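You operate a simulated robot arm through the tools that you are given. There is no shell and no other tool. Be economical: measure what you need, move in short steps, check, and stop when the job is done.

You run a simulated robot arm. Do the job below in one go: nothing can be reset, and whatever is moved stays where it is left.

JOB
Pack the low bench's green bottles into the short carton and close it.
Fine: the card divider on that bench goes in first; a bottle a cell; both flaps folded flat.

The check looks at the end state, three seconds after you hand in, the way a careful person would. Anything else that was tipped, shoved, dropped, spilled or broken makes it a failure.

ROBOT AND FRAMES
A 7-joint arm with a two-finger parallel gripper, hanging from a carriage that runs on a rail from [-904, 18] to [1376, -28] (x, y) and turns from -186 to 501 degrees about z. Base frame: it is fixed where the carriage stands at the start and does not move with it; the origin is on the floor, on the carriage's upright axis, x ahead of it, y to its left, z up. Readings come in mm, degrees, newtons and seconds.
With the tool pointing down near the work surface it reaches from about 100 to 340 mm from the robot's upright axis, wherever it stands. Its first joint turns from -166.0 to 166.0 degrees. Places, roughly: card divider (24x16x11 cm) [400, 100, 800]; far flap of the short carton [-200, 0, 900]; near flap of the short carton [-200, 200, 900]. Payload 3.91 kg.
The TCP is the grasp point between the finger pads, 30 mm short of the fingertips. In the tool frame z runs along the fingers and y along their closing line. The gripper opens to 110 mm. The fingers are 20 mm wide and 10 mm thick; the gripper's body (48 by 112 mm) begins 55 mm behind the TCP.
Orientation is that of the tool frame in the base frame, as a unit quaternion [w, x, y, z]. With the fingers straight down and closing along the base's y, the tool's x points along the base's -x, its y along +y and its z along -z.

CONTROLS
- The arm moves only by the tool drive_tool. Its argument "motion" is text: rows parted by semicolons, each of 7 numbers parted by spaces: the shift along the tool's x, y, z in mm, then the turn, a rotation vector about the tool's x, y, z in degrees, then the opening in per cent of the stroke, from 0 (shut) to 100 (fully open). In form: x y z rx ry rz hand; .... A call has 1 to 10 rows; each row shifts and turns the commanded pose from where the row before left it, along the tool's axes as they then stand. Rows are played at 5 a second. More than 50 mm and 8.6 degrees between two rows, or a gripper value outside its range, and nothing of the call is played. Where a pose cannot be reached the arm comes as near as it can. A force on the tool above 90 N (or 10 N above the force at the start of the call, whichever is more), or a blocked arm, ends the call early, and 0.2 s more pass. The fingers move at their own pace (about 108 mm/s each) and stop on an object; they squeeze with about 34 N. The grip force told is the motor's: it shows also when the fingers shut on nothing. Time passes only in rows, and 0.2 s behind the last, so rows that do not move let the fingers close. The reply holds the time, the measured pose of the TCP, the force on the tool along the base axes, the opening and the grip force, in the units named above and with some noise, with the torque about the TCP (base axes, N m) and any sound that the robot's microphone picked up.
- Cameras (640 x 400 px; columns grow to the right, rows downward): "scene" is now at [191.9, 54.7, 1820.4]; the picture's right is [0.99, 0.12, 0.00], its down [0.12, -0.92, -0.36] and it looks along [-0.05, 0.36, -0.93] (base axes); focal length 251 px, centre (320, 200). "wrist" rides on the gripper at [72, 17, -103] in the tool frame; the picture's right is [-0.23, 0.97, 0.00], its down [-0.76, -0.18, -0.62] and it looks along [-0.61, -0.14, 0.78] (tool axes); focal length 222 px, centre (320, 200). There is no depth. A picture from a camera that has moved, and an enlarged one, comes with that camera's place and axes in the base frame and with its lens.
- get_image(camera): a new picture of that camera. No time passes.
- slide_trunk(by): slides the trunk up (or, below 0, down) by that many mm; the arm and the scene camera ride with it, the base frame stays. It gives what a move gives, with no picture.
- base_move(legs): drives the robot by 1 to 6 legs, each [ahead, left, turn to the left] in mm, mm and degrees, along the robot's own axes; the way and the turn of a leg run together, so that a leg with both is an arc; at most 1500 mm and 180 degrees a leg. The arm and the cameras ride along, it lands a little off, and it stops where it bumps. It keeps to its track: a leg is cut to what the track allows. It gives what a move gives.
- head_to(pan, tilt): turns the head with the scene camera to pan (to the left, within 155 degrees either way) and tilt (down, from -29 to 69), counted from straight ahead of the robot. It gives what a move gives.
- zoom(camera, box): a new picture of the part [left, top, right, bottom] of that camera's present view, enlarged. No time passes.
- hand_in(): hands the job in; it is judged then, once.

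Go step by step. Nothing tells you exact positions but the pictures and the camera data: compare them with the known pose of the tool, close in by small moves and look again before you grip or let go. The budget is 120 turns and 78 pictures, counting those below and the enlarged ones. Unless the task says otherwise, let go and move clear before handing in, and close with one line.

The tools are called after "Request:" as name(argument=value, ...) on one line, values as JSON. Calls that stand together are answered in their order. drive_tool: Moves the arm, as the interface text tells. Its arguments: {"type":"object","properties":{"motion":{"type":"string"}},"required":["motion"]} The other tools are called the same way: slide_trunk (by) slides the trunk up or down; base_move (legs) drives the base; head_to (pan, tilt) turns the head that bears the scene camera; get_image (camera) takes a picture; zoom (camera, box) takes an enlarged picture of a part of a camera's view; hand_in () hands the job in.

At the start:

```text
clock: 0.0
tcp_pos: [-253.8, 480.9, 1301.0]
tool_rot: [0.0, 0.0, 1.0, -0.001]
ft_force: [-0.5, -0.8, 0.4]
wrist_torque: [0.0, 0.0, -0.03]
width: 110.1
gripper_force: 0.2
trunk travel left (down, up): [-525.0, 55.0]
robot x, y, heading: [-0.0, -1.5, -0.1]
head pan, tilt: [97.2, 68.8]
```

scene: 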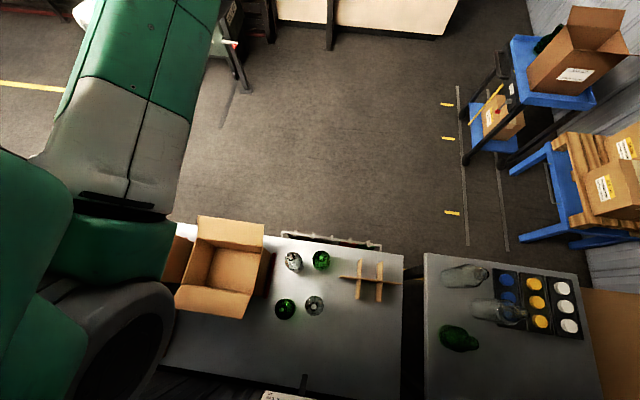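
wrist: 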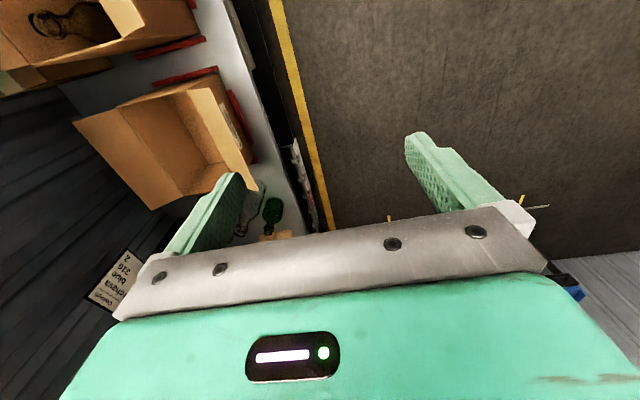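

I see a bench with an open carton on the left, several bottles standing and a card divider; there is a second bench to the right. I'll take closer views first.

Request:
zoom(camera="scene", box=[160, 200, 420, 400])

Request:
zoom(camera="scene", box=[400, 220, 640, 400])

Request:
zoom(camera="wrist", box=[0, 0, 340, 320])

```text
2.00 times, centred on (290, 300) of scene
camera zoom: at [191.9, 54.7, 1820.4], right [0.99, 0.12, 0.0], down [0.12, -0.92, -0.36], along [-0.05, 0.36, -0.93], focal length 501 px, centre (380, 0)
```

zoom: 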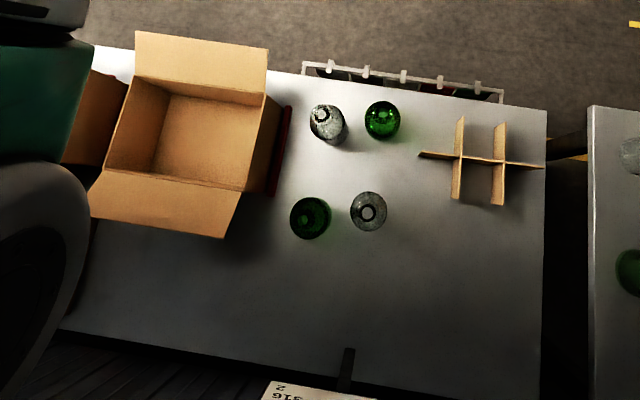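

```text
2.22 times, centred on (520, 310) of scene
camera zoom: at [191.9, 54.7, 1820.4], right [0.99, 0.12, 0.0], down [0.12, -0.92, -0.36], along [-0.05, 0.36, -0.93], focal length 557 px, centre (-124, -44)
```

zoom: 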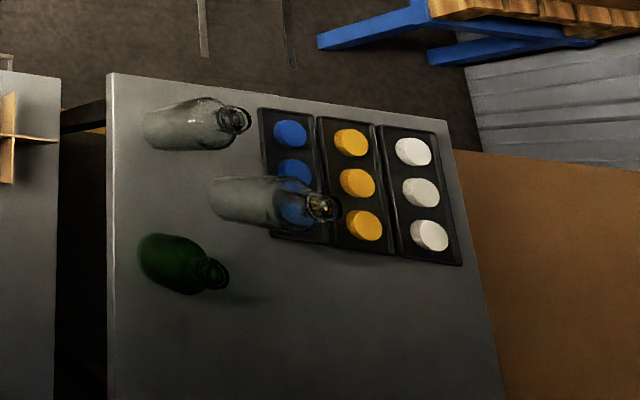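

```text
1.25 times, centred on (170, 160) of wrist
camera zoom: at [-325.6, 498.5, 1405.1], right [0.23, 0.97, 0.0], down [0.76, -0.18, 0.62], along [0.61, -0.14, -0.78], focal length 278 px, centre (508, 250)
```

zoom: 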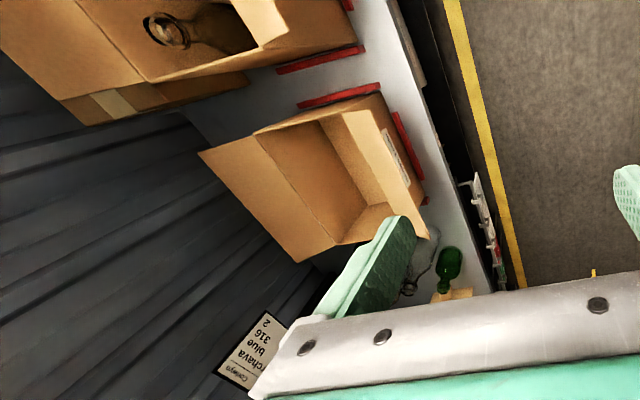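

I need to tell which bench is low and whether there are other bottles hidden by the arm. I'll look around with the head.

Request:
head_to(pan=20, tilt=50)

Request:
get_image(camera="scene")

Request:
head_to(pan=150, tilt=50)

Request:
get_image(camera="scene")

Request:
head_to(pan=-150, tilt=50)

Request:
get_image(camera="scene")

```text
clock: 1.5
tcp_pos: [-252.8, 481.6, 1301.7]
tool_rot: [0.001, 0.0, 1.0, 0.0]
ft_force: [0.4, 0.3, 0.1]
wrist_torque: [-0.02, -0.01, 0.03]
width: 110.1
gripper_force: 0.1
trunk travel left (down, up): [-525.0, 55.0]
robot x, y, heading: [0.7, 0.1, 0.1]
head pan, tilt: [20.0, 50.0]
```

```text
72 pictures are left
camera scene: at [271.2, 25.6, 1842.3], right [0.34, -0.94, 0.0], down [-0.72, -0.26, -0.64], along [0.6, 0.22, -0.77], focal length 251 px, centre (320, 200)
```

scene: 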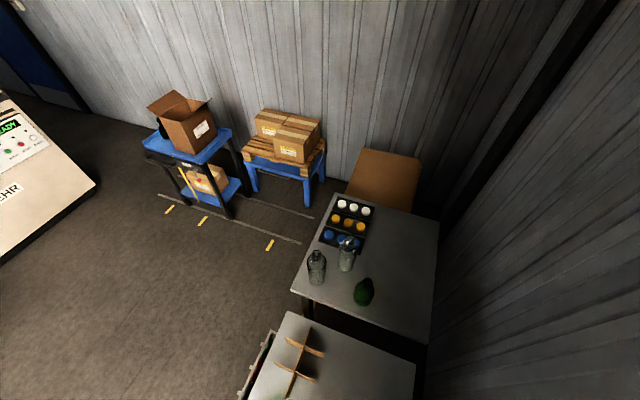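

```text
clock: 3.6
tcp_pos: [-253.3, 481.3, 1301.7]
tool_rot: [0.0, -0.001, 1.0, 0.0]
ft_force: [0.5, 0.2, 0.0]
wrist_torque: [0.0, -0.01, -0.03]
width: 110.1
gripper_force: 0.0
trunk travel left (down, up): [-525.0, 55.0]
robot x, y, heading: [0.8, 1.9, -0.0]
head pan, tilt: [150.0, 50.0]
```

```text
71 pictures are left
camera scene: at [132.2, 37.8, 1842.4], right [0.5, 0.87, 0.0], down [0.66, -0.38, -0.64], along [-0.56, 0.32, -0.77], focal length 251 px, centre (320, 200)
```

scene: 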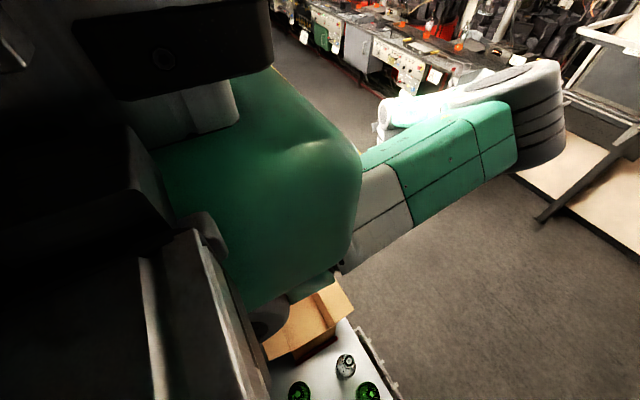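

```text
clock: 7.7
tcp_pos: [-255.4, 480.8, 1301.6]
tool_rot: [-0.001, -0.001, 1.0, 0.0]
ft_force: [-0.1, -0.3, -0.5]
wrist_torque: [-0.03, 0.02, -0.03]
width: 110.1
gripper_force: 0.0
trunk travel left (down, up): [-525.0, 55.0]
robot x, y, heading: [-2.8, -1.8, 0.0]
head pan, tilt: [-150.0, 50.0]
```

```text
70 pictures are left
camera scene: at [132.2, -39.3, 1842.4], right [-0.5, 0.87, 0.0], down [0.66, 0.38, -0.64], along [-0.56, -0.32, -0.77], focal length 251 px, centre (320, 200)
```

scene: 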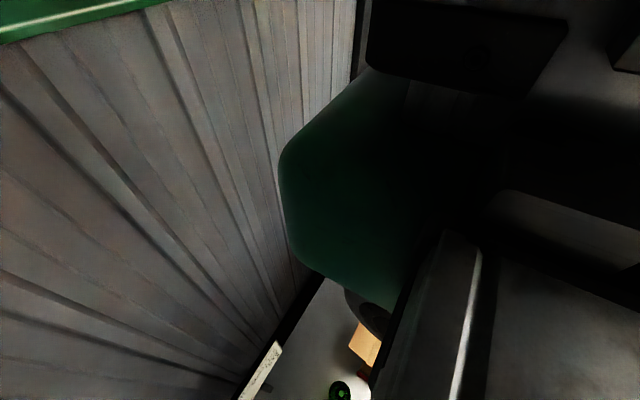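

Left bench (with the divider and carton) computes to about z 770 and the right one to about z 815, so the left is the low bench, with two green bottles near (76,8) and (175,194). I'll bring the tool over the bench for close views.

Request:
head_to(pan=97, tilt=69)

Request:
drive_tool(motion="-36 -26 21 0 0 0 100; -36 -26 21 0 0 0 100; -36 -26 21 0 0 0 100; -36 -26 21 0 0 0 100; -36 -26 21 0 0 0 100; -36 -26 21 0 0 0 100; -36 -26 21 0 0 0 100; 0 0 0 0 0 0 100")

Request:
get_image(camera="wrist")

Request:
get_image(camera="scene")

```text
clock: 11.2
tcp_pos: [-252.8, 479.8, 1301.3]
tool_rot: [0.0, 0.0, 1.0, 0.0]
ft_force: [0.1, 0.0, -0.3]
wrist_torque: [0.0, -0.01, -0.03]
width: 109.8
gripper_force: 0.1
trunk travel left (down, up): [-525.0, 55.0]
robot x, y, heading: [-2.4, -0.9, 0.1]
head pan, tilt: [97.0, 68.8]
```

```text
clock: 13.0
tcp_pos: [-0.9, 297.9, 1154.1]
tool_rot: [0.0, 0.001, 1.0, 0.0]
ft_force: [0.7, -1.1, -0.1]
wrist_torque: [0.01, 0.01, -0.02]
width: 109.8
gripper_force: 0.1
trunk travel left (down, up): [-525.0, 55.0]
robot x, y, heading: [0.0, -1.8, -0.1]
head pan, tilt: [97.0, 68.8]
```

```text
69 pictures are left
camera wrist: at [-71.9, 314.8, 1256.4], right [0.23, 0.97, 0.0], down [0.76, -0.18, 0.62], along [0.61, -0.14, -0.78], focal length 222 px, centre (320, 200)
```

wrist: 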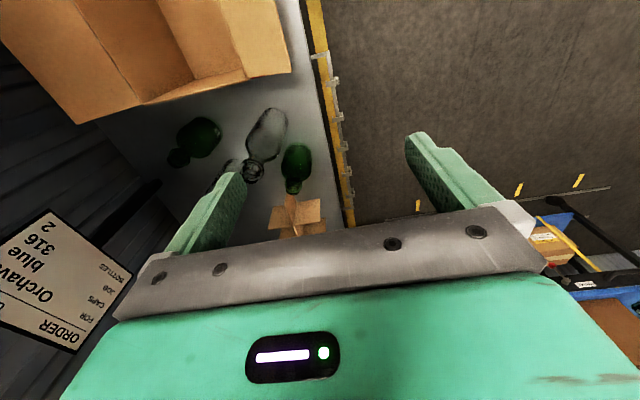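

```text
68 pictures are left
camera scene: at [192.1, 54.7, 1820.4], right [0.99, 0.12, 0.0], down [0.11, -0.93, -0.36], along [-0.04, 0.36, -0.93], focal length 251 px, centre (320, 200)
```

scene: 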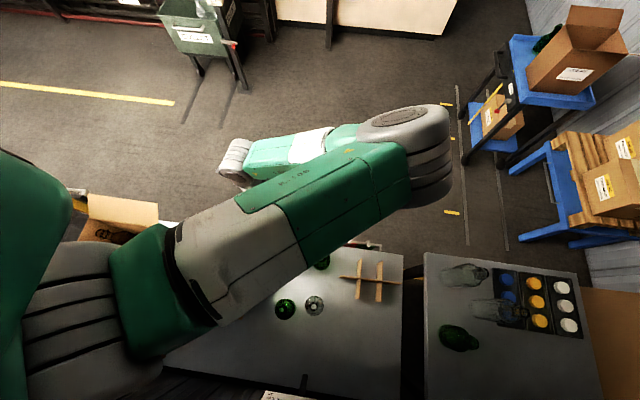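

Request:
zoom(camera="wrist", box=[0, 90, 340, 360])

Request:
zoom(camera="scene", box=[40, 180, 200, 280])

```text
1.48 times, centred on (170, 225) of wrist
camera zoom: at [-71.9, 314.8, 1256.4], right [0.23, 0.97, 0.0], down [0.76, -0.18, 0.62], along [0.61, -0.14, -0.78], focal length 329 px, centre (542, 163)
```

zoom: 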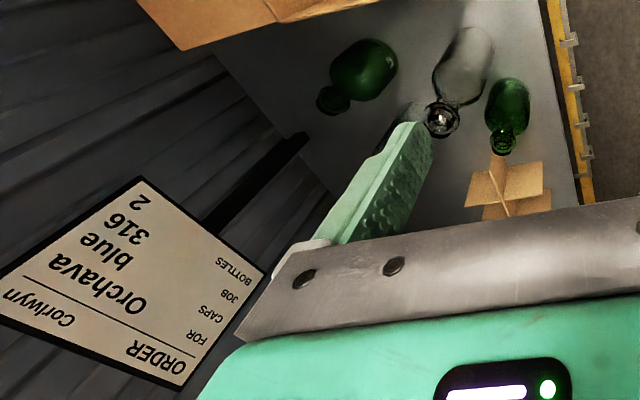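

```text
4.00 times, centred on (120, 230) of scene
camera zoom: at [192.1, 54.7, 1820.4], right [0.99, 0.12, 0.0], down [0.11, -0.93, -0.36], along [-0.04, 0.36, -0.93], focal length 1002 px, centre (1120, 80)
```

zoom: 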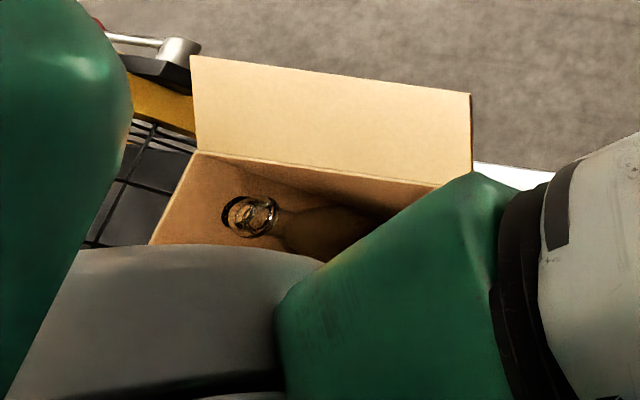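

The order sign reads caps/job/2 bottles, but the job names no caps, so I'll leave those. Green bottle mouths triangulate to about (70,0,860) and (174,198,870); I'll drive the carriage toward the divider and look from nearer.

Request:
base_move(legs=[[200, 0, 0]])

Request:
drive_tool(motion="-33 -30 15 0 0 0 100; -33 -30 15 0 0 0 100; -33 -30 15 0 0 0 100; -33 -30 15 0 0 0 100; -33 -30 15 0 0 0 100; 0 0 0 0 0 0 100")

Request:
get_image(camera="wrist")

Request:
get_image(camera="scene")

```text
clock: 14.6
tcp_pos: [201.4, 292.3, 1152.8]
tool_rot: [0.001, 0.002, 1.0, 0.0]
ft_force: [0.5, 0.3, -0.1]
wrist_torque: [-0.01, 0.0, 0.02]
width: 109.7
gripper_force: 0.0
trunk travel left (down, up): [-525.0, 55.0]
robot x, y, heading: [200.0, -4.7, -0.2]
head pan, tilt: [97.0, 68.8]
```

```text
clock: 16.0
tcp_pos: [362.5, 145.1, 1076.3]
tool_rot: [-0.001, 0.002, 1.0, 0.001]
ft_force: [0.4, 0.7, 0.5]
wrist_torque: [0.02, 0.02, 0.04]
width: 109.9
gripper_force: 0.1
trunk travel left (down, up): [-525.0, 55.0]
robot x, y, heading: [204.0, -7.1, -0.1]
head pan, tilt: [97.0, 68.8]
```

```text
65 pictures are left
camera wrist: at [291.0, 162.6, 1179.8], right [0.23, 0.97, 0.0], down [0.76, -0.18, 0.62], along [0.61, -0.14, -0.78], focal length 222 px, centre (320, 200)
```

wrist: 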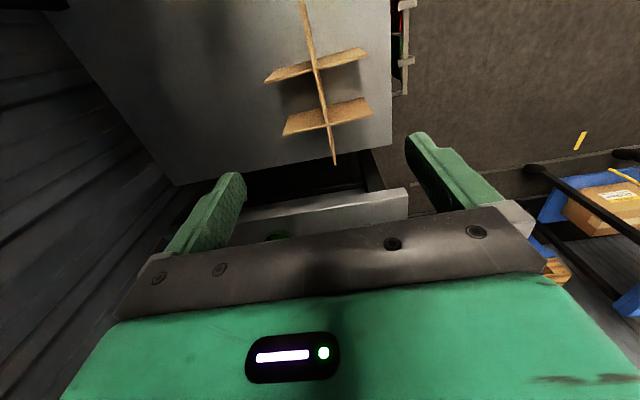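

```text
64 pictures are left
camera scene: at [393.3, 49.6, 1820.4], right [0.99, 0.12, 0.0], down [0.11, -0.93, -0.36], along [-0.04, 0.36, -0.93], focal length 251 px, centre (320, 200)
```

scene: 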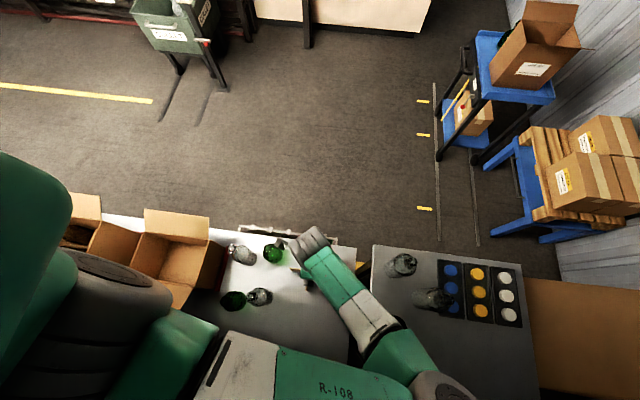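

Request:
zoom(camera="wrist", box=[230, 0, 430, 200])

Request:
zoom(camera="scene", box=[60, 190, 360, 370])

```text
2.00 times, centred on (330, 100) of wrist
camera zoom: at [291.0, 162.6, 1179.8], right [0.23, 0.97, 0.0], down [0.76, -0.18, 0.62], along [0.61, -0.14, -0.78], focal length 444 px, centre (300, 400)
```

zoom: 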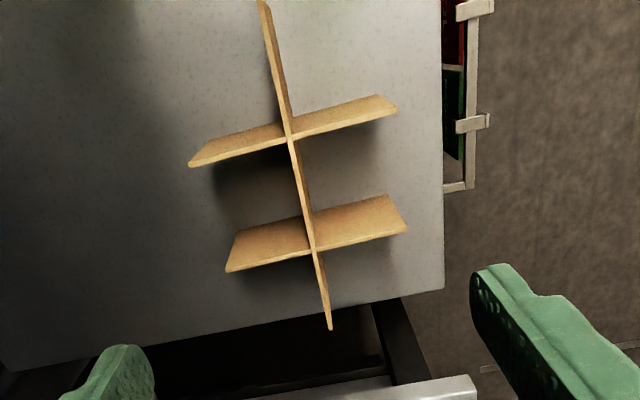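

```text
2.13 times, centred on (210, 280) of scene
camera zoom: at [393.3, 49.6, 1820.4], right [0.99, 0.12, 0.0], down [0.11, -0.93, -0.36], along [-0.04, 0.36, -0.93], focal length 534 px, centre (555, 29)
```

zoom: 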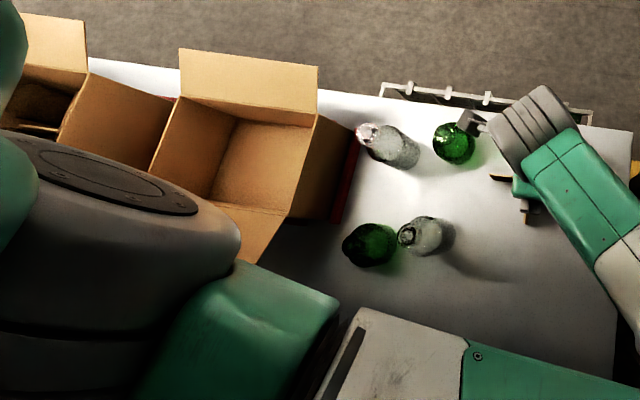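

Divider centre is near (386,144) with its top around z 805, bench about 700. I'll go down above it with the fingers half open and look.

Request:
drive_tool(motion="-5 0 41 0 0 0 50; -5 0 41 0 0 0 50; -5 0 41 0 0 0 50; -5 -1 41 0 0 0 50; -3 0 40 0 0 0 50; 0 0 0 0 0 0 50")

Request:
get_image(camera="wrist")

```text
clock: 17.4
tcp_pos: [389.2, 144.5, 874.2]
tool_rot: [0.001, 0.003, 1.0, 0.0]
ft_force: [0.2, 1.2, 0.8]
wrist_torque: [-0.01, -0.02, -0.02]
width: 54.9
gripper_force: 0.0
trunk travel left (down, up): [-525.0, 55.0]
robot x, y, heading: [198.4, -3.3, -0.3]
head pan, tilt: [97.0, 68.8]
```

```text
61 pictures are left
camera wrist: at [316.9, 162.4, 976.8], right [0.23, 0.97, 0.0], down [0.76, -0.18, 0.62], along [0.61, -0.14, -0.78], focal length 222 px, centre (320, 200)
```

wrist: 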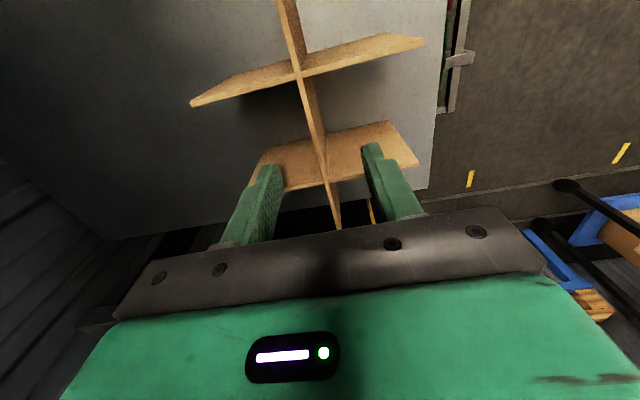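

The divider top now triangulates to z 820, centre (381,145). I'll go down around the long panel and grip it.

Request:
drive_tool(motion="8 0 0 0 0 0 50; 0 0 38 0 0 0 50; 0 0 38 0 0 0 50; 0 0 0 0 0 0 50")

Request:
get_image(camera="wrist")

```text
clock: 18.4
tcp_pos: [379.3, 143.0, 798.5]
tool_rot: [0.0, 0.002, 1.0, 0.0]
ft_force: [-0.4, 0.5, 0.7]
wrist_torque: [0.0, 0.04, 0.01]
width: 55.1
gripper_force: 0.0
trunk travel left (down, up): [-525.0, 55.0]
robot x, y, heading: [200.7, -2.9, -0.3]
head pan, tilt: [97.0, 68.8]
```

```text
60 pictures are left
camera wrist: at [308.1, 161.0, 902.5], right [0.23, 0.97, 0.0], down [0.76, -0.18, 0.62], along [0.61, -0.14, -0.78], focal length 222 px, centre (320, 200)
```

wrist: 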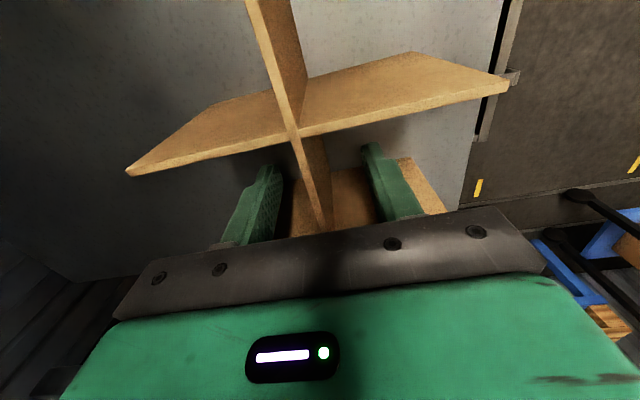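

Fingers straddle the long panel cleanly between the cross panels. Closing and lifting a little.

Request:
drive_tool(motion="0 0 0 0 0 0 0; 0 0 0 0 0 0 0; 0 0 0 0 0 0 0; 0 0 -15 0 0 0 0; 0 0 -35 0 0 0 0; 0 0 -45 0 0 0 0; 0 0 -45 0 0 0 0; 0 0 -45 0 0 0 0; 0 0 -45 0 0 0 0")

Request:
get_image(camera="wrist")

```text
clock: 20.4
tcp_pos: [381.9, 140.0, 1027.6]
tool_rot: [0.0, 0.003, 1.0, 0.0]
ft_force: [-0.1, 0.6, 0.7]
wrist_torque: [0.02, -0.03, 0.03]
width: 0.0
gripper_force: 33.6
trunk travel left (down, up): [-525.0, 55.0]
robot x, y, heading: [200.6, -5.5, -0.1]
head pan, tilt: [97.0, 68.8]
```

```text
59 pictures are left
camera wrist: at [309.2, 158.6, 1131.6], right [0.23, 0.97, 0.0], down [0.76, -0.18, 0.62], along [0.61, -0.14, -0.78], focal length 222 px, centre (320, 200)
```

wrist: 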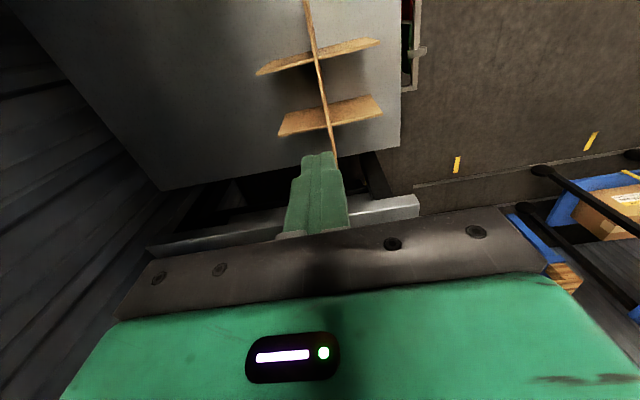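

The fingers closed on nothing, though the divider seems unmoved. I'll go down again, a bit deeper, and check the width before lifting.

Request:
drive_tool(motion="0 4 40 0 0 0 50; 0 0 40 0 0 0 50; 0 0 40 0 0 0 50; 0 0 40 0 0 0 50; 0 0 40 0 0 0 50; 0 0 40 0 0 0 50; 0 0 2 0 0 0 50")

Request:
zoom(camera="wrist", box=[200, 80, 440, 230])

Request:
drive_tool(motion="0 0 0 0 0 0 0; 0 0 0 0 0 0 0; 0 0 0 0 0 0 0")

Request:
zoom(camera="wrist", box=[200, 80, 440, 230])

```text
clock: 22.0
tcp_pos: [382.0, 145.8, 786.7]
tool_rot: [0.0, 0.002, 1.0, 0.0]
ft_force: [0.6, -0.4, 0.3]
wrist_torque: [0.03, 0.03, -0.01]
width: 54.8
gripper_force: 0.1
trunk travel left (down, up): [-525.0, 55.0]
robot x, y, heading: [201.4, -3.7, -0.3]
head pan, tilt: [97.0, 68.8]
```

```text
2.67 times, centred on (320, 155) of wrist
camera zoom: at [309.8, 164.1, 890.6], right [0.23, 0.97, 0.0], down [0.76, -0.18, 0.62], along [0.61, -0.14, -0.78], focal length 592 px, centre (320, 320)
```

zoom: 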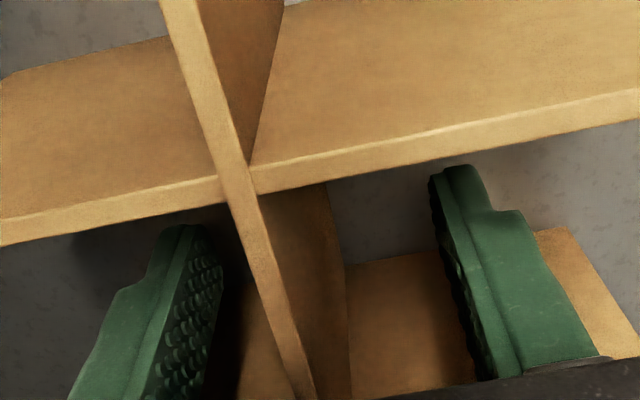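

```text
clock: 22.8
tcp_pos: [380.2, 146.3, 787.0]
tool_rot: [0.0, 0.003, 1.0, 0.0]
ft_force: [-0.6, -0.2, 0.5]
wrist_torque: [-0.03, 0.0, -0.04]
width: 3.6
gripper_force: 34.2
trunk travel left (down, up): [-525.0, 55.0]
robot x, y, heading: [204.3, -1.3, -0.1]
head pan, tilt: [97.0, 68.8]
```

```text
2.67 times, centred on (320, 155) of wrist
camera zoom: at [310.1, 164.0, 890.9], right [0.23, 0.97, 0.0], down [0.76, -0.18, 0.62], along [0.61, -0.14, -0.78], focal length 592 px, centre (320, 320)
```

zoom: 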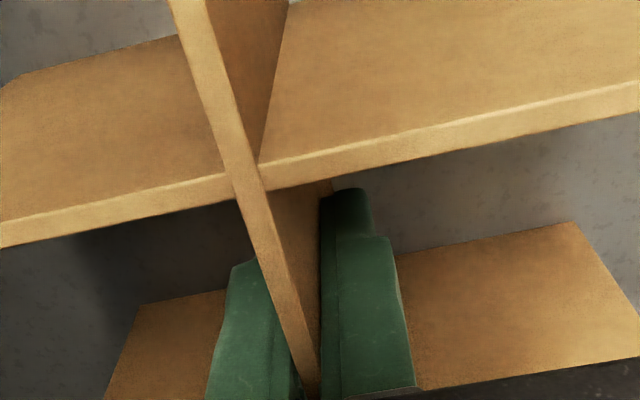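

The panel is now held (width 3.6). Lifting gently.

Request:
drive_tool(motion="0 0 -10 0 0 0 0; 0 0 -15 0 0 0 0; 0 0 -25 0 0 0 0; 0 0 -30 0 0 0 0; 0 0 0 0 0 0 0")

Request:
get_image(camera="wrist")

```text
clock: 24.0
tcp_pos: [380.4, 146.9, 866.9]
tool_rot: [-0.001, 0.002, 1.0, 0.0]
ft_force: [-0.5, 0.0, -1.0]
wrist_torque: [0.01, 0.02, 0.01]
width: 3.5
gripper_force: 34.0
trunk travel left (down, up): [-525.0, 55.0]
robot x, y, heading: [203.4, -3.2, -0.4]
head pan, tilt: [97.0, 68.8]
```

```text
56 pictures are left
camera wrist: at [308.7, 164.2, 969.9], right [0.23, 0.97, 0.0], down [0.76, -0.18, 0.62], along [0.61, -0.14, -0.78], focal length 222 px, centre (320, 200)
```

wrist: 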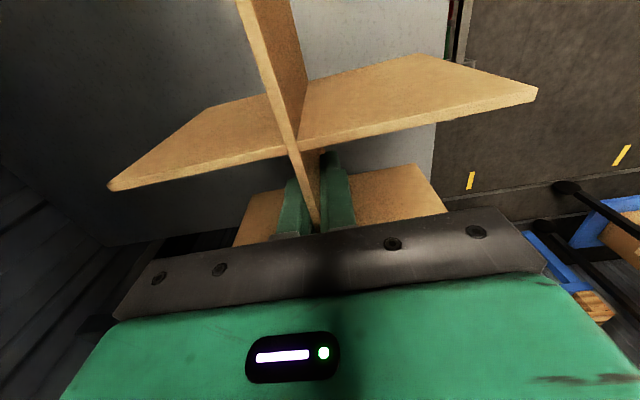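

Divider is held: bench ≈710, divider bottom ≈77 mm below the TCP. I'll lift high, then run the carriage to about x −365 so the carton lies at the same relative place the divider had.

Request:
drive_tool(motion="0 0 -48 0 0 0 0; 0 0 -48 0 0 0 0; 0 0 -48 0 0 0 0; 0 0 -48 0 0 0 0; 0 0 -48 0 0 0 0; 0 0 -40 0 0 0 0; 0 0 0 0 0 0 0")

Request:
base_move(legs=[[-560, 0, 0]])

Request:
get_image(camera="scene")

Request:
get_image(camera="wrist")

```text
clock: 25.6
tcp_pos: [381.6, 144.8, 1149.1]
tool_rot: [0.0, 0.002, 1.0, 0.0]
ft_force: [0.9, 0.3, 0.4]
wrist_torque: [-0.01, 0.03, 0.01]
width: 3.5
gripper_force: 33.8
trunk travel left (down, up): [-525.0, 55.0]
robot x, y, heading: [203.2, -4.8, -0.1]
head pan, tilt: [97.0, 68.8]
```

```text
clock: 28.8
tcp_pos: [-180.0, 155.0, 1148.8]
tool_rot: [0.001, 0.001, 1.0, 0.001]
ft_force: [0.0, 0.6, -1.4]
wrist_torque: [0.01, 0.0, -0.02]
width: 3.3
gripper_force: 34.0
trunk travel left (down, up): [-525.0, 55.0]
robot x, y, heading: [-364.2, 5.8, -0.3]
head pan, tilt: [97.0, 68.8]
```

```text
55 pictures are left
camera scene: at [-169.2, 61.3, 1820.4], right [0.99, 0.12, 0.0], down [0.11, -0.93, -0.36], along [-0.04, 0.36, -0.93], focal length 251 px, centre (320, 200)
```

scene: 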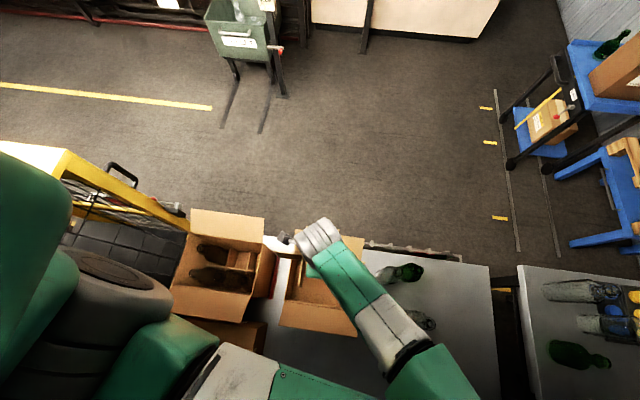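

```text
54 pictures are left
camera wrist: at [-252.8, 174.4, 1251.6], right [0.23, 0.97, 0.0], down [0.76, -0.18, 0.62], along [0.61, -0.14, -0.78], focal length 222 px, centre (320, 200)
```

wrist: 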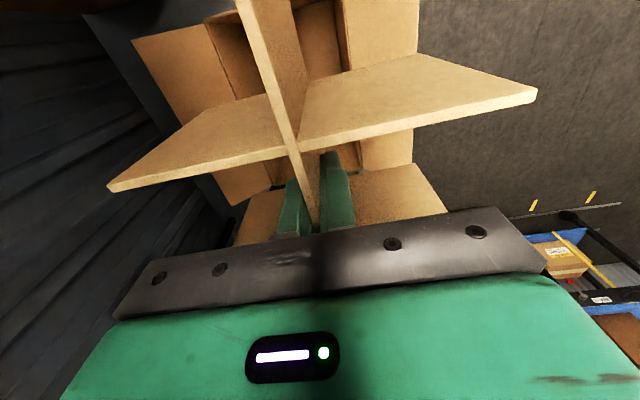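

Request:
zoom(camera="scene", box=[170, 190, 390, 350])

Request:
zoom(camera="wrist", box=[80, 0, 480, 240])

```text
2.50 times, centred on (280, 270) of scene
camera zoom: at [-169.2, 61.3, 1820.4], right [0.99, 0.12, 0.0], down [0.11, -0.93, -0.36], along [-0.04, 0.36, -0.93], focal length 626 px, centre (420, 25)
```

zoom: 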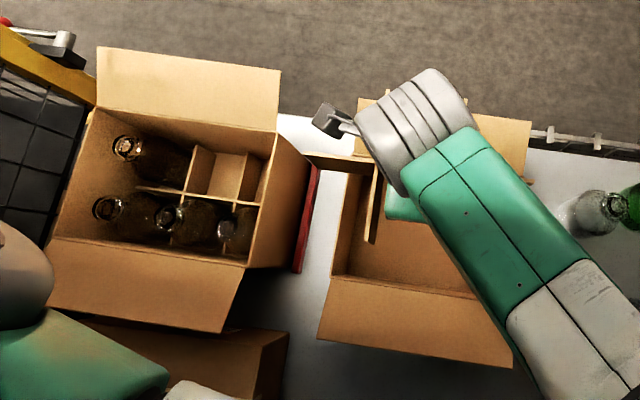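

```text
1.60 times, centred on (280, 120) of wrist
camera zoom: at [-252.8, 174.4, 1251.6], right [0.23, 0.97, 0.0], down [0.76, -0.18, 0.62], along [0.61, -0.14, -0.78], focal length 355 px, centre (384, 328)
```

zoom: 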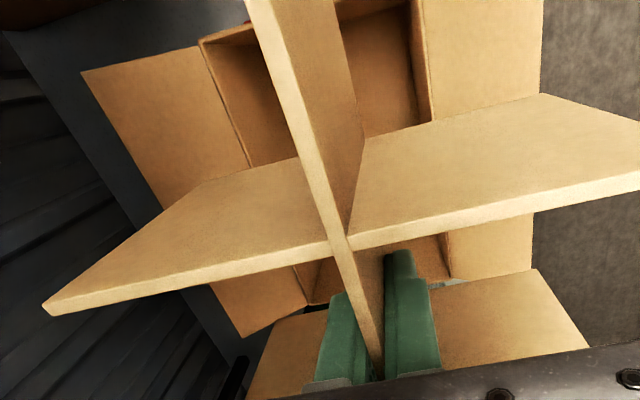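

The short carton's rim works out at z ≈ 912, centre about (−162,117), nearly aligned with x. I'll bring the divider just above the rim and look.

Request:
drive_tool(motion="-9 -19 20 0 0 0 0; -9 -19 30 0 0 0 0; 0 0 35 0 0 0 0; 0 0 35 0 0 0 0; 0 0 20 0 0 0 0; 0 0 0 0 0 0 0")

Request:
get_image(camera="wrist")

Request:
zoom(camera="scene", box=[250, 210, 410, 350])

```text
clock: 30.2
tcp_pos: [-164.0, 117.1, 1007.4]
tool_rot: [0.0, 0.002, 1.0, 0.001]
ft_force: [-0.5, -0.1, -0.5]
wrist_torque: [-0.04, 0.0, 0.0]
width: 3.5
gripper_force: 33.9
trunk travel left (down, up): [-525.0, 55.0]
robot x, y, heading: [-364.7, 3.3, 0.0]
head pan, tilt: [97.0, 68.8]
```

```text
51 pictures are left
camera wrist: at [-235.8, 135.6, 1110.7], right [0.23, 0.97, 0.0], down [0.76, -0.18, 0.62], along [0.61, -0.14, -0.78], focal length 222 px, centre (320, 200)
```

wrist: 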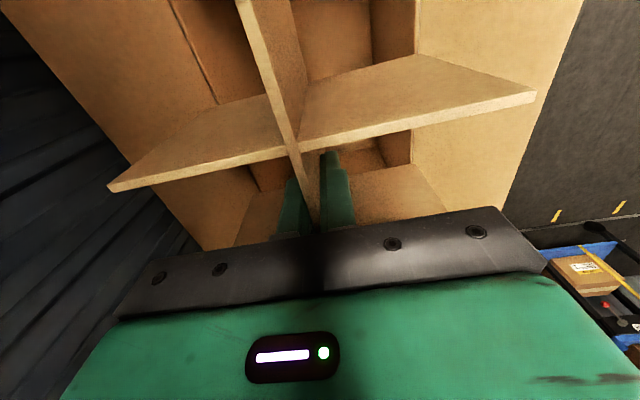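

```text
2.86 times, centred on (330, 280) of scene
camera zoom: at [-169.3, 61.3, 1820.4], right [0.99, 0.12, 0.0], down [0.11, -0.93, -0.36], along [-0.04, 0.36, -0.93], focal length 716 px, centre (291, -29)
```

zoom: 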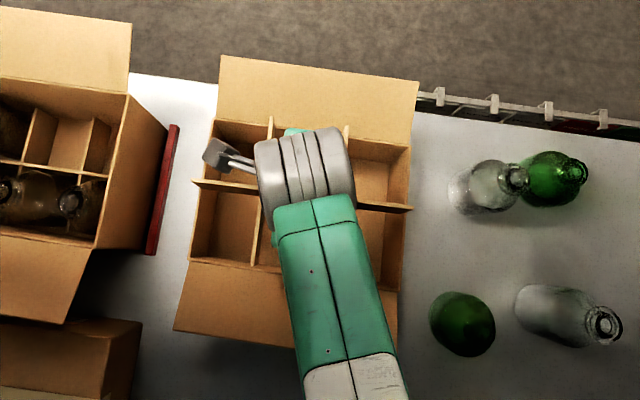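

The rim centre looks to be about (−158,116), turned about −1°; the divider has several mm of clearance. I'll correct 4 mm and 1° and start lowering into the carton.

Request:
drive_tool(motion="-4 1 0 0 0 1 0; 0 0 10 0 0 0 0; 0 0 10 0 0 0 0; 0 0 10 0 0 0 0; 0 0 10 0 0 0 0; 0 0 0 0 0 0 0")

Request:
zoom(camera="scene", box=[250, 210, 410, 310])

Request:
get_image(camera="wrist")

```text
clock: 31.6
tcp_pos: [-160.4, 119.6, 967.1]
tool_rot: [0.0, 0.01, 1.0, 0.001]
ft_force: [-0.6, 0.2, -0.8]
wrist_torque: [-0.01, -0.04, 0.01]
width: 3.7
gripper_force: 33.9
trunk travel left (down, up): [-525.0, 55.0]
robot x, y, heading: [-361.3, 10.4, -0.4]
head pan, tilt: [97.0, 68.8]
```

```text
4.00 times, centred on (330, 260) of scene
camera zoom: at [-169.3, 61.3, 1820.4], right [0.99, 0.12, 0.0], down [0.11, -0.93, -0.36], along [-0.04, 0.36, -0.93], focal length 1002 px, centre (280, -40)
```

zoom: 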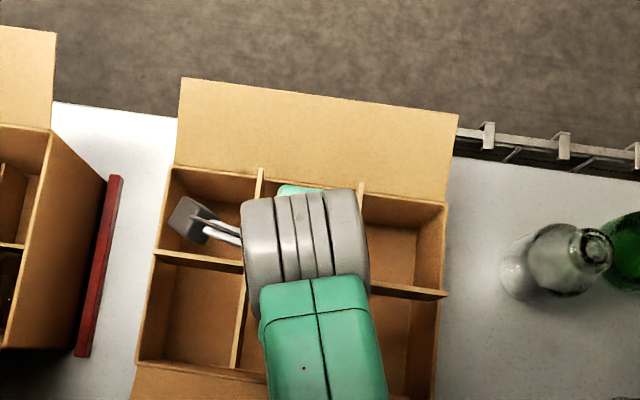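

```text
48 pictures are left
camera wrist: at [-231.2, 139.1, 1071.1], right [0.25, 0.97, 0.0], down [0.76, -0.19, 0.62], along [0.6, -0.15, -0.78], focal length 222 px, centre (320, 200)
```

wrist: 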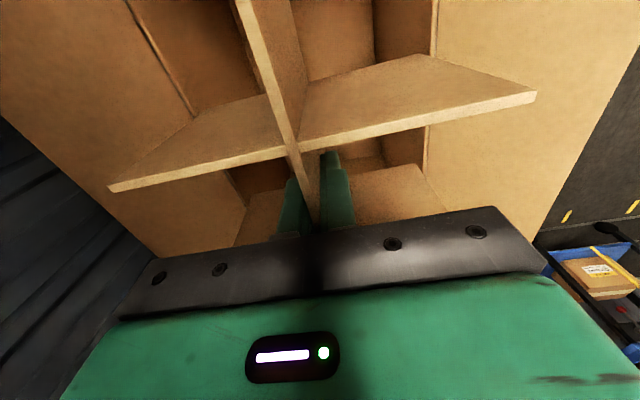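

The divider bottom is already about 20 mm inside the rim with no force and it's centred. Continuing down slowly.

Request:
drive_tool(motion="0 0 15 0 0 0 0; 0 0 15 0 0 0 0; 0 0 15 0 0 0 0; 0 0 15 0 0 0 0; 0 0 15 0 0 0 0; 0 0 15 0 0 0 0; 0 0 15 0 0 0 0; 0 0 15 0 0 0 0; 0 0 15 0 0 0 0; 0 0 10 0 0 0 0")

Request:
get_image(camera="scene")

```text
clock: 33.8
tcp_pos: [-160.5, 120.3, 822.3]
tool_rot: [0.0, 0.011, 1.0, 0.0]
ft_force: [0.4, -0.4, -1.4]
wrist_torque: [-0.02, -0.03, -0.02]
width: 3.5
gripper_force: 33.5
trunk travel left (down, up): [-525.0, 55.0]
robot x, y, heading: [-361.2, 7.2, -0.3]
head pan, tilt: [97.0, 68.8]
```

```text
47 pictures are left
camera scene: at [-169.2, 61.3, 1820.4], right [0.99, 0.12, 0.0], down [0.11, -0.93, -0.36], along [-0.04, 0.36, -0.93], focal length 251 px, centre (320, 200)
```

scene: 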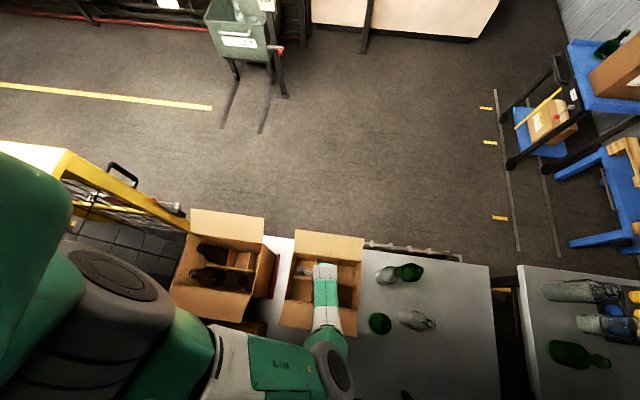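

Smooth so far; now feeling for the floor in small steps.

Request:
drive_tool(motion="0 0 4 0 0 0 0; 0 0 4 0 0 0 0; 0 0 4 0 0 0 0; 0 0 3 0 0 0 0; 0 0 0 0 0 0 0")

Request:
drive_tool(motion="0 0 3 0 0 0 0; 0 0 3 0 0 0 0; 0 0 3 0 0 0 0; 0 0 0 0 0 0 0")

```text
clock: 35.0
tcp_pos: [-158.9, 119.2, 808.3]
tool_rot: [0.0, 0.011, 1.0, -0.001]
ft_force: [0.5, 0.7, -0.8]
wrist_torque: [0.04, 0.02, 0.0]
width: 3.6
gripper_force: 33.9
trunk travel left (down, up): [-525.0, 55.0]
robot x, y, heading: [-361.9, 4.1, -0.1]
head pan, tilt: [97.0, 68.8]
```

```text
clock: 36.0
tcp_pos: [-160.1, 118.3, 798.3]
tool_rot: [0.0, 0.011, 1.0, -0.001]
ft_force: [0.3, -0.4, -1.2]
wrist_torque: [0.0, 0.01, 0.02]
width: 3.4
gripper_force: 34.2
trunk travel left (down, up): [-525.0, 55.0]
robot x, y, heading: [-361.4, 7.3, -0.3]
head pan, tilt: [97.0, 68.8]
```

Request:
drive_tool(motion="0 0 2 0 0 0 0; 0 0 2 0 0 0 0; 0 0 0 0 0 0 0")

Request:
drive_tool(motion="0 0 2 0 0 0 0; 0 0 2 0 0 0 0; 0 0 0 0 0 0 0")

Request:
drive_tool(motion="0 0 2 0 0 0 0; 0 0 0 0 0 0 0")

```text
clock: 36.8
tcp_pos: [-159.5, 119.4, 795.5]
tool_rot: [0.0, 0.01, 1.0, 0.0]
ft_force: [-0.2, -0.2, -1.3]
wrist_torque: [0.02, -0.01, 0.02]
width: 3.6
gripper_force: 34.0
trunk travel left (down, up): [-525.0, 55.0]
robot x, y, heading: [-363.0, 5.8, -0.4]
head pan, tilt: [97.0, 68.8]
```

```text
clock: 37.6
tcp_pos: [-160.4, 118.2, 792.4]
tool_rot: [0.0, 0.011, 1.0, 0.0]
ft_force: [-6.0, -4.0, 39.9]
wrist_torque: [-0.07, -0.09, 0.06]
width: 3.5
gripper_force: 34.0
trunk travel left (down, up): [-525.0, 55.0]
robot x, y, heading: [-361.4, 7.4, 0.0]
head pan, tilt: [97.0, 68.8]
```

```text
clock: 38.2
tcp_pos: [-160.1, 119.0, 790.5]
tool_rot: [0.001, 0.01, 1.0, 0.0]
ft_force: [-3.8, -2.5, 38.9]
wrist_torque: [-0.08, 0.05, -0.01]
width: 4.0
gripper_force: 34.0
trunk travel left (down, up): [-525.0, 55.0]
robot x, y, heading: [-361.2, 8.2, -0.3]
head pan, tilt: [97.0, 68.8]
```

Floor contact at TCP z ≈ 792. Releasing with a small opening and rising straight up.

Request:
drive_tool(motion="0 0 0 0 0 0 35; 0 0 0 0 0 0 35; 0 0 -40 0 0 0 35; 0 0 -45 0 0 0 35; 0 0 -45 0 0 0 35; 0 0 -45 0 0 0 35; 0 0 -45 0 0 0 35; 0 0 -45 0 0 0 35; 0 0 -45 0 0 0 35; 0 0 0 0 0 0 35")

Request:
get_image(camera="wrist")

```text
clock: 40.4
tcp_pos: [-158.6, 116.1, 1100.9]
tool_rot: [-0.001, 0.01, 1.0, 0.0]
ft_force: [0.4, 0.1, -0.3]
wrist_torque: [0.0, 0.02, 0.0]
width: 38.3
gripper_force: 0.0
trunk travel left (down, up): [-525.0, 55.0]
robot x, y, heading: [-363.5, 7.8, -0.2]
head pan, tilt: [97.0, 68.8]
```

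```text
46 pictures are left
camera wrist: at [-231.2, 136.0, 1204.2], right [0.25, 0.97, 0.0], down [0.76, -0.19, 0.62], along [0.6, -0.16, -0.78], focal length 222 px, centre (320, 200)
```

wrist: 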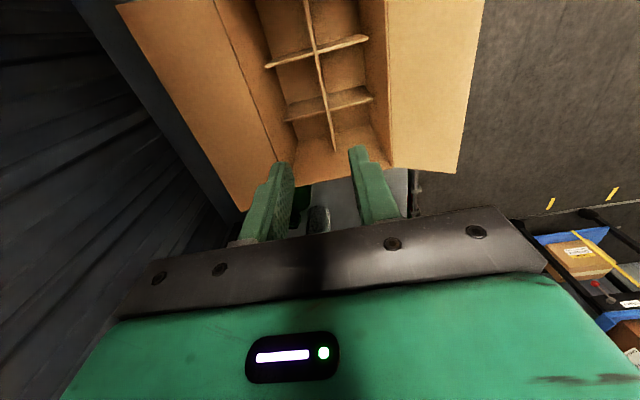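

Divider is seated in the carton. Next I drive toward the first green bottle and turn the gripper 90° so it closes along x (to fit inside the carton later).

Request:
base_move(legs=[[234, 0, 0]])

Request:
drive_tool(motion="0 0 0 0 0 -8.5 60; 0 0 0 0 0 -8.5 60; 0 0 0 0 0 -8.5 60; 0 0 0 0 0 -8.5 60; 0 0 0 0 0 -8.5 60; 0 0 0 0 0 -8.5 60; 0 0 0 0 0 -8.5 60; 0 0 0 0 0 -8.5 60; 0 0 0 0 0 -8.5 60; 0 0 0 0 0 -8.5 60")

Request:
drive_tool(motion="0 0 0 0 0 -5 60; 30 0 0 0 0 0 60; 0 0 0 0 0 0 60")

Request:
get_image(camera="wrist")

Request:
get_image(camera="scene")

```text
clock: 42.1
tcp_pos: [70.3, 111.9, 1100.8]
tool_rot: [0.0, 0.01, 1.0, 0.0]
ft_force: [0.0, -0.5, -0.3]
wrist_torque: [0.02, -0.01, 0.02]
width: 38.4
gripper_force: 0.0
trunk travel left (down, up): [-525.0, 55.0]
robot x, y, heading: [-129.7, 4.8, -0.2]
head pan, tilt: [97.0, 68.8]
```

```text
clock: 44.3
tcp_pos: [70.9, 111.7, 1100.2]
tool_rot: [0.0, -0.67, 0.742, 0.0]
ft_force: [-0.2, 0.0, 0.8]
wrist_torque: [0.0, 0.01, -0.02]
width: 65.8
gripper_force: 0.1
trunk travel left (down, up): [-525.0, 55.0]
robot x, y, heading: [-127.4, 2.7, -0.3]
head pan, tilt: [97.0, 68.8]
```

```text
clock: 45.1
tcp_pos: [69.8, 80.4, 1100.3]
tool_rot: [0.0, -0.7, 0.714, 0.0]
ft_force: [0.1, 0.0, 0.1]
wrist_torque: [0.0, 0.03, -0.02]
width: 66.1
gripper_force: 0.1
trunk travel left (down, up): [-525.0, 55.0]
robot x, y, heading: [-134.4, 2.2, -0.2]
head pan, tilt: [97.0, 68.8]
```

```text
45 pictures are left
camera wrist: at [52.7, 10.2, 1203.4], right [-0.97, 0.25, 0.0], down [0.19, 0.76, 0.62], along [0.15, 0.6, -0.78], focal length 222 px, centre (320, 200)
```

wrist: 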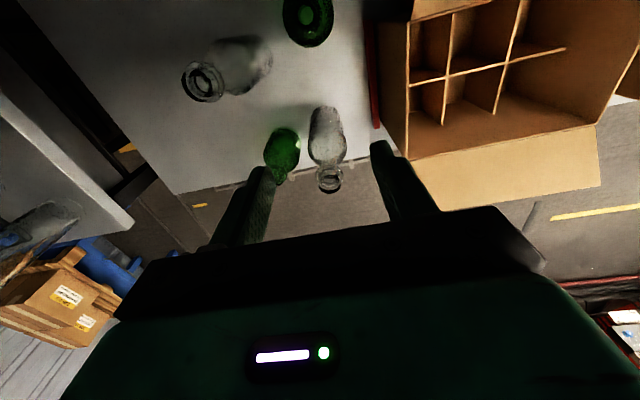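

```text
44 pictures are left
camera scene: at [60.9, 57.0, 1820.4], right [0.99, 0.12, 0.0], down [0.11, -0.93, -0.36], along [-0.04, 0.36, -0.93], focal length 251 px, centre (320, 200)
```

scene: 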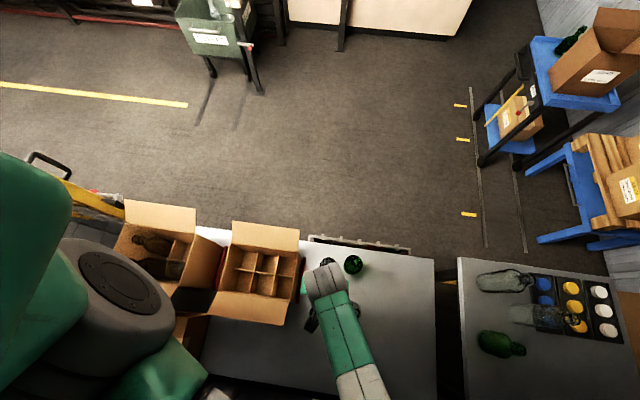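

Green mouths triangulate to z ≈ 880; the clear bottles are taller (~950). I'll move over green bottle 1 at about (65,−2).

Request:
drive_tool(motion="27 2 30 0 0 0 60; 27 2 30 0 0 0 60; 28 1 30 0 0 0 60; 0 0 30 0 0 0 60; 0 0 20 0 0 0 60; 0 0 0 0 0 0 60")

Request:
zoom(camera="wrist", box=[200, 0, 440, 240])

```text
clock: 46.5
tcp_pos: [100.7, 62.9, 999.7]
tool_rot: [-0.001, -0.7, 0.714, -0.001]
ft_force: [0.6, -0.7, -0.1]
wrist_torque: [0.02, 0.0, -0.01]
width: 66.1
gripper_force: 0.1
out of reach, approached as far as the arm can: row 2, 3, 4, 5
trunk travel left (down, up): [-525.0, 55.0]
robot x, y, heading: [-131.1, 3.1, -0.2]
head pan, tilt: [97.0, 68.8]
```

```text
1.67 times, centred on (320, 120) of wrist
camera zoom: at [82.2, -7.1, 1103.6], right [-0.97, 0.25, 0.0], down [0.19, 0.76, 0.62], along [0.15, 0.6, -0.78], focal length 370 px, centre (320, 333)
```

zoom: 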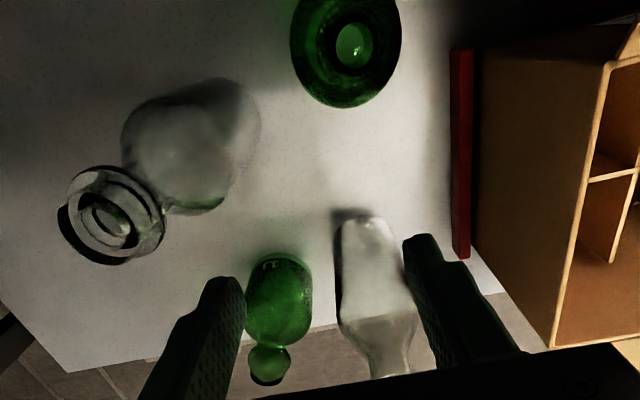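

That yaw runs into a wrist limit at this azimuth. I'll raise and turn the tool the other way round (camera to +y), which has more joint room.

Request:
drive_tool(motion="0 0 -40 0 0 0 60; 0 0 -40 0 0 0 60; 0 0 0 0 0 8.5 60; 0 0 0 0 0 8.5 60; 0 0 0 0 0 8.5 60; 0 0 0 0 0 8.5 60; 0 0 0 0 0 8.5 60; 0 0 0 0 0 8.5 60; 0 0 0 0 0 8.5 60; 0 0 0 0 0 8.5 60")

Request:
drive_tool(motion="0 0 0 0 0 8.5 60; 0 0 0 0 0 8.5 60; 0 0 0 0 0 8.5 60; 0 0 0 0 0 8.5 60; 0 0 0 0 0 8.5 60; 0 0 0 0 0 8.5 60; 0 0 0 0 0 8.5 60; 0 0 0 0 0 8.5 60; 0 0 0 0 0 8.5 60; 0 0 0 0 0 8.5 60")

Request:
drive_tool(motion="0 0 0 0 0 8.5 60; 0 0 0 0 0 1.5 60; 0 0 0 0 0 0 60")

Request:
get_image(camera="wrist")

```text
clock: 48.7
tcp_pos: [99.5, 64.1, 1079.9]
tool_rot: [0.0, -0.18, 0.984, 0.0]
ft_force: [-0.3, -0.1, 0.1]
wrist_torque: [0.01, 0.02, -0.02]
width: 65.9
gripper_force: 0.1
trunk travel left (down, up): [-525.0, 55.0]
robot x, y, heading: [-131.5, 3.0, -0.1]
head pan, tilt: [97.0, 68.8]
```

```text
clock: 50.9
tcp_pos: [99.3, 62.7, 1081.0]
tool_rot: [0.0, 0.531, 0.847, 0.0]
ft_force: [0.8, -0.5, -0.1]
wrist_torque: [-0.02, 0.03, 0.01]
width: 66.0
gripper_force: 0.0
trunk travel left (down, up): [-525.0, 55.0]
robot x, y, heading: [-130.4, 3.4, -0.2]
head pan, tilt: [97.0, 68.8]
```

```text
clock: 51.7
tcp_pos: [99.9, 64.2, 1081.1]
tool_rot: [0.0, 0.603, 0.798, 0.0]
ft_force: [0.1, -0.3, 0.8]
wrist_torque: [0.01, -0.01, -0.01]
width: 65.6
gripper_force: 0.0
trunk travel left (down, up): [-525.0, 55.0]
robot x, y, heading: [-132.1, 2.0, -0.1]
head pan, tilt: [97.0, 68.8]
```

```text
42 pictures are left
camera wrist: at [96.5, 139.5, 1183.5], right [1.0, 0.05, 0.0], down [0.04, -0.78, 0.62], along [0.03, -0.62, -0.78], focal length 222 px, centre (320, 200)
```

wrist: 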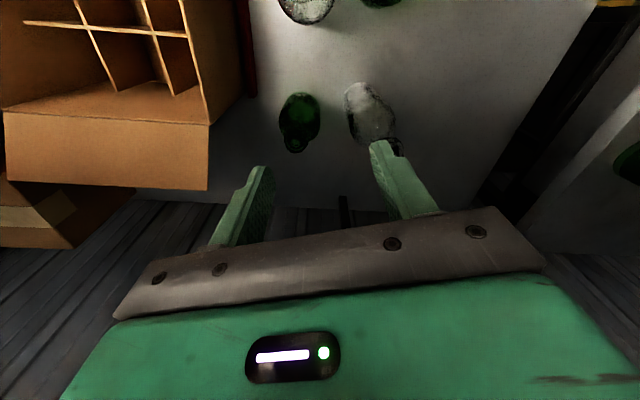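

Turn done most of the way; 15° more, then over green bottle 1 at about (67,3).

Request:
drive_tool(motion="0 0 0 0 0 7.8 60; 0 0 0 0 0 7.8 60; -20 -11 20 0 0 0 60; -20 -11 25 0 0 0 60; -21 -11 25 0 0 0 60; 0 0 25 0 0 0 60; 0 0 25 0 0 0 60; 0 0 0 0 0 0 60")

Request:
get_image(camera="wrist")

```text
clock: 53.5
tcp_pos: [76.9, 1.9, 964.4]
tool_rot: [0.0, 0.705, 0.709, 0.0]
ft_force: [0.1, -0.2, -0.1]
wrist_torque: [0.0, -0.03, -0.01]
width: 66.0
gripper_force: 0.0
out of reach, approached as far as the arm can: row 6
trunk travel left (down, up): [-525.0, 55.0]
robot x, y, heading: [-130.3, 2.0, -0.2]
head pan, tilt: [97.0, 68.8]
```

```text
41 pictures are left
camera wrist: at [94.2, 76.2, 1067.5], right [0.97, -0.22, 0.0], down [-0.17, -0.76, 0.62], along [-0.14, -0.61, -0.78], focal length 222 px, centre (320, 200)
```

wrist: 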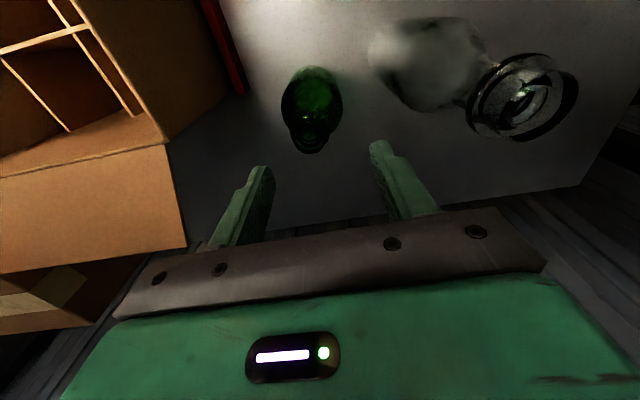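

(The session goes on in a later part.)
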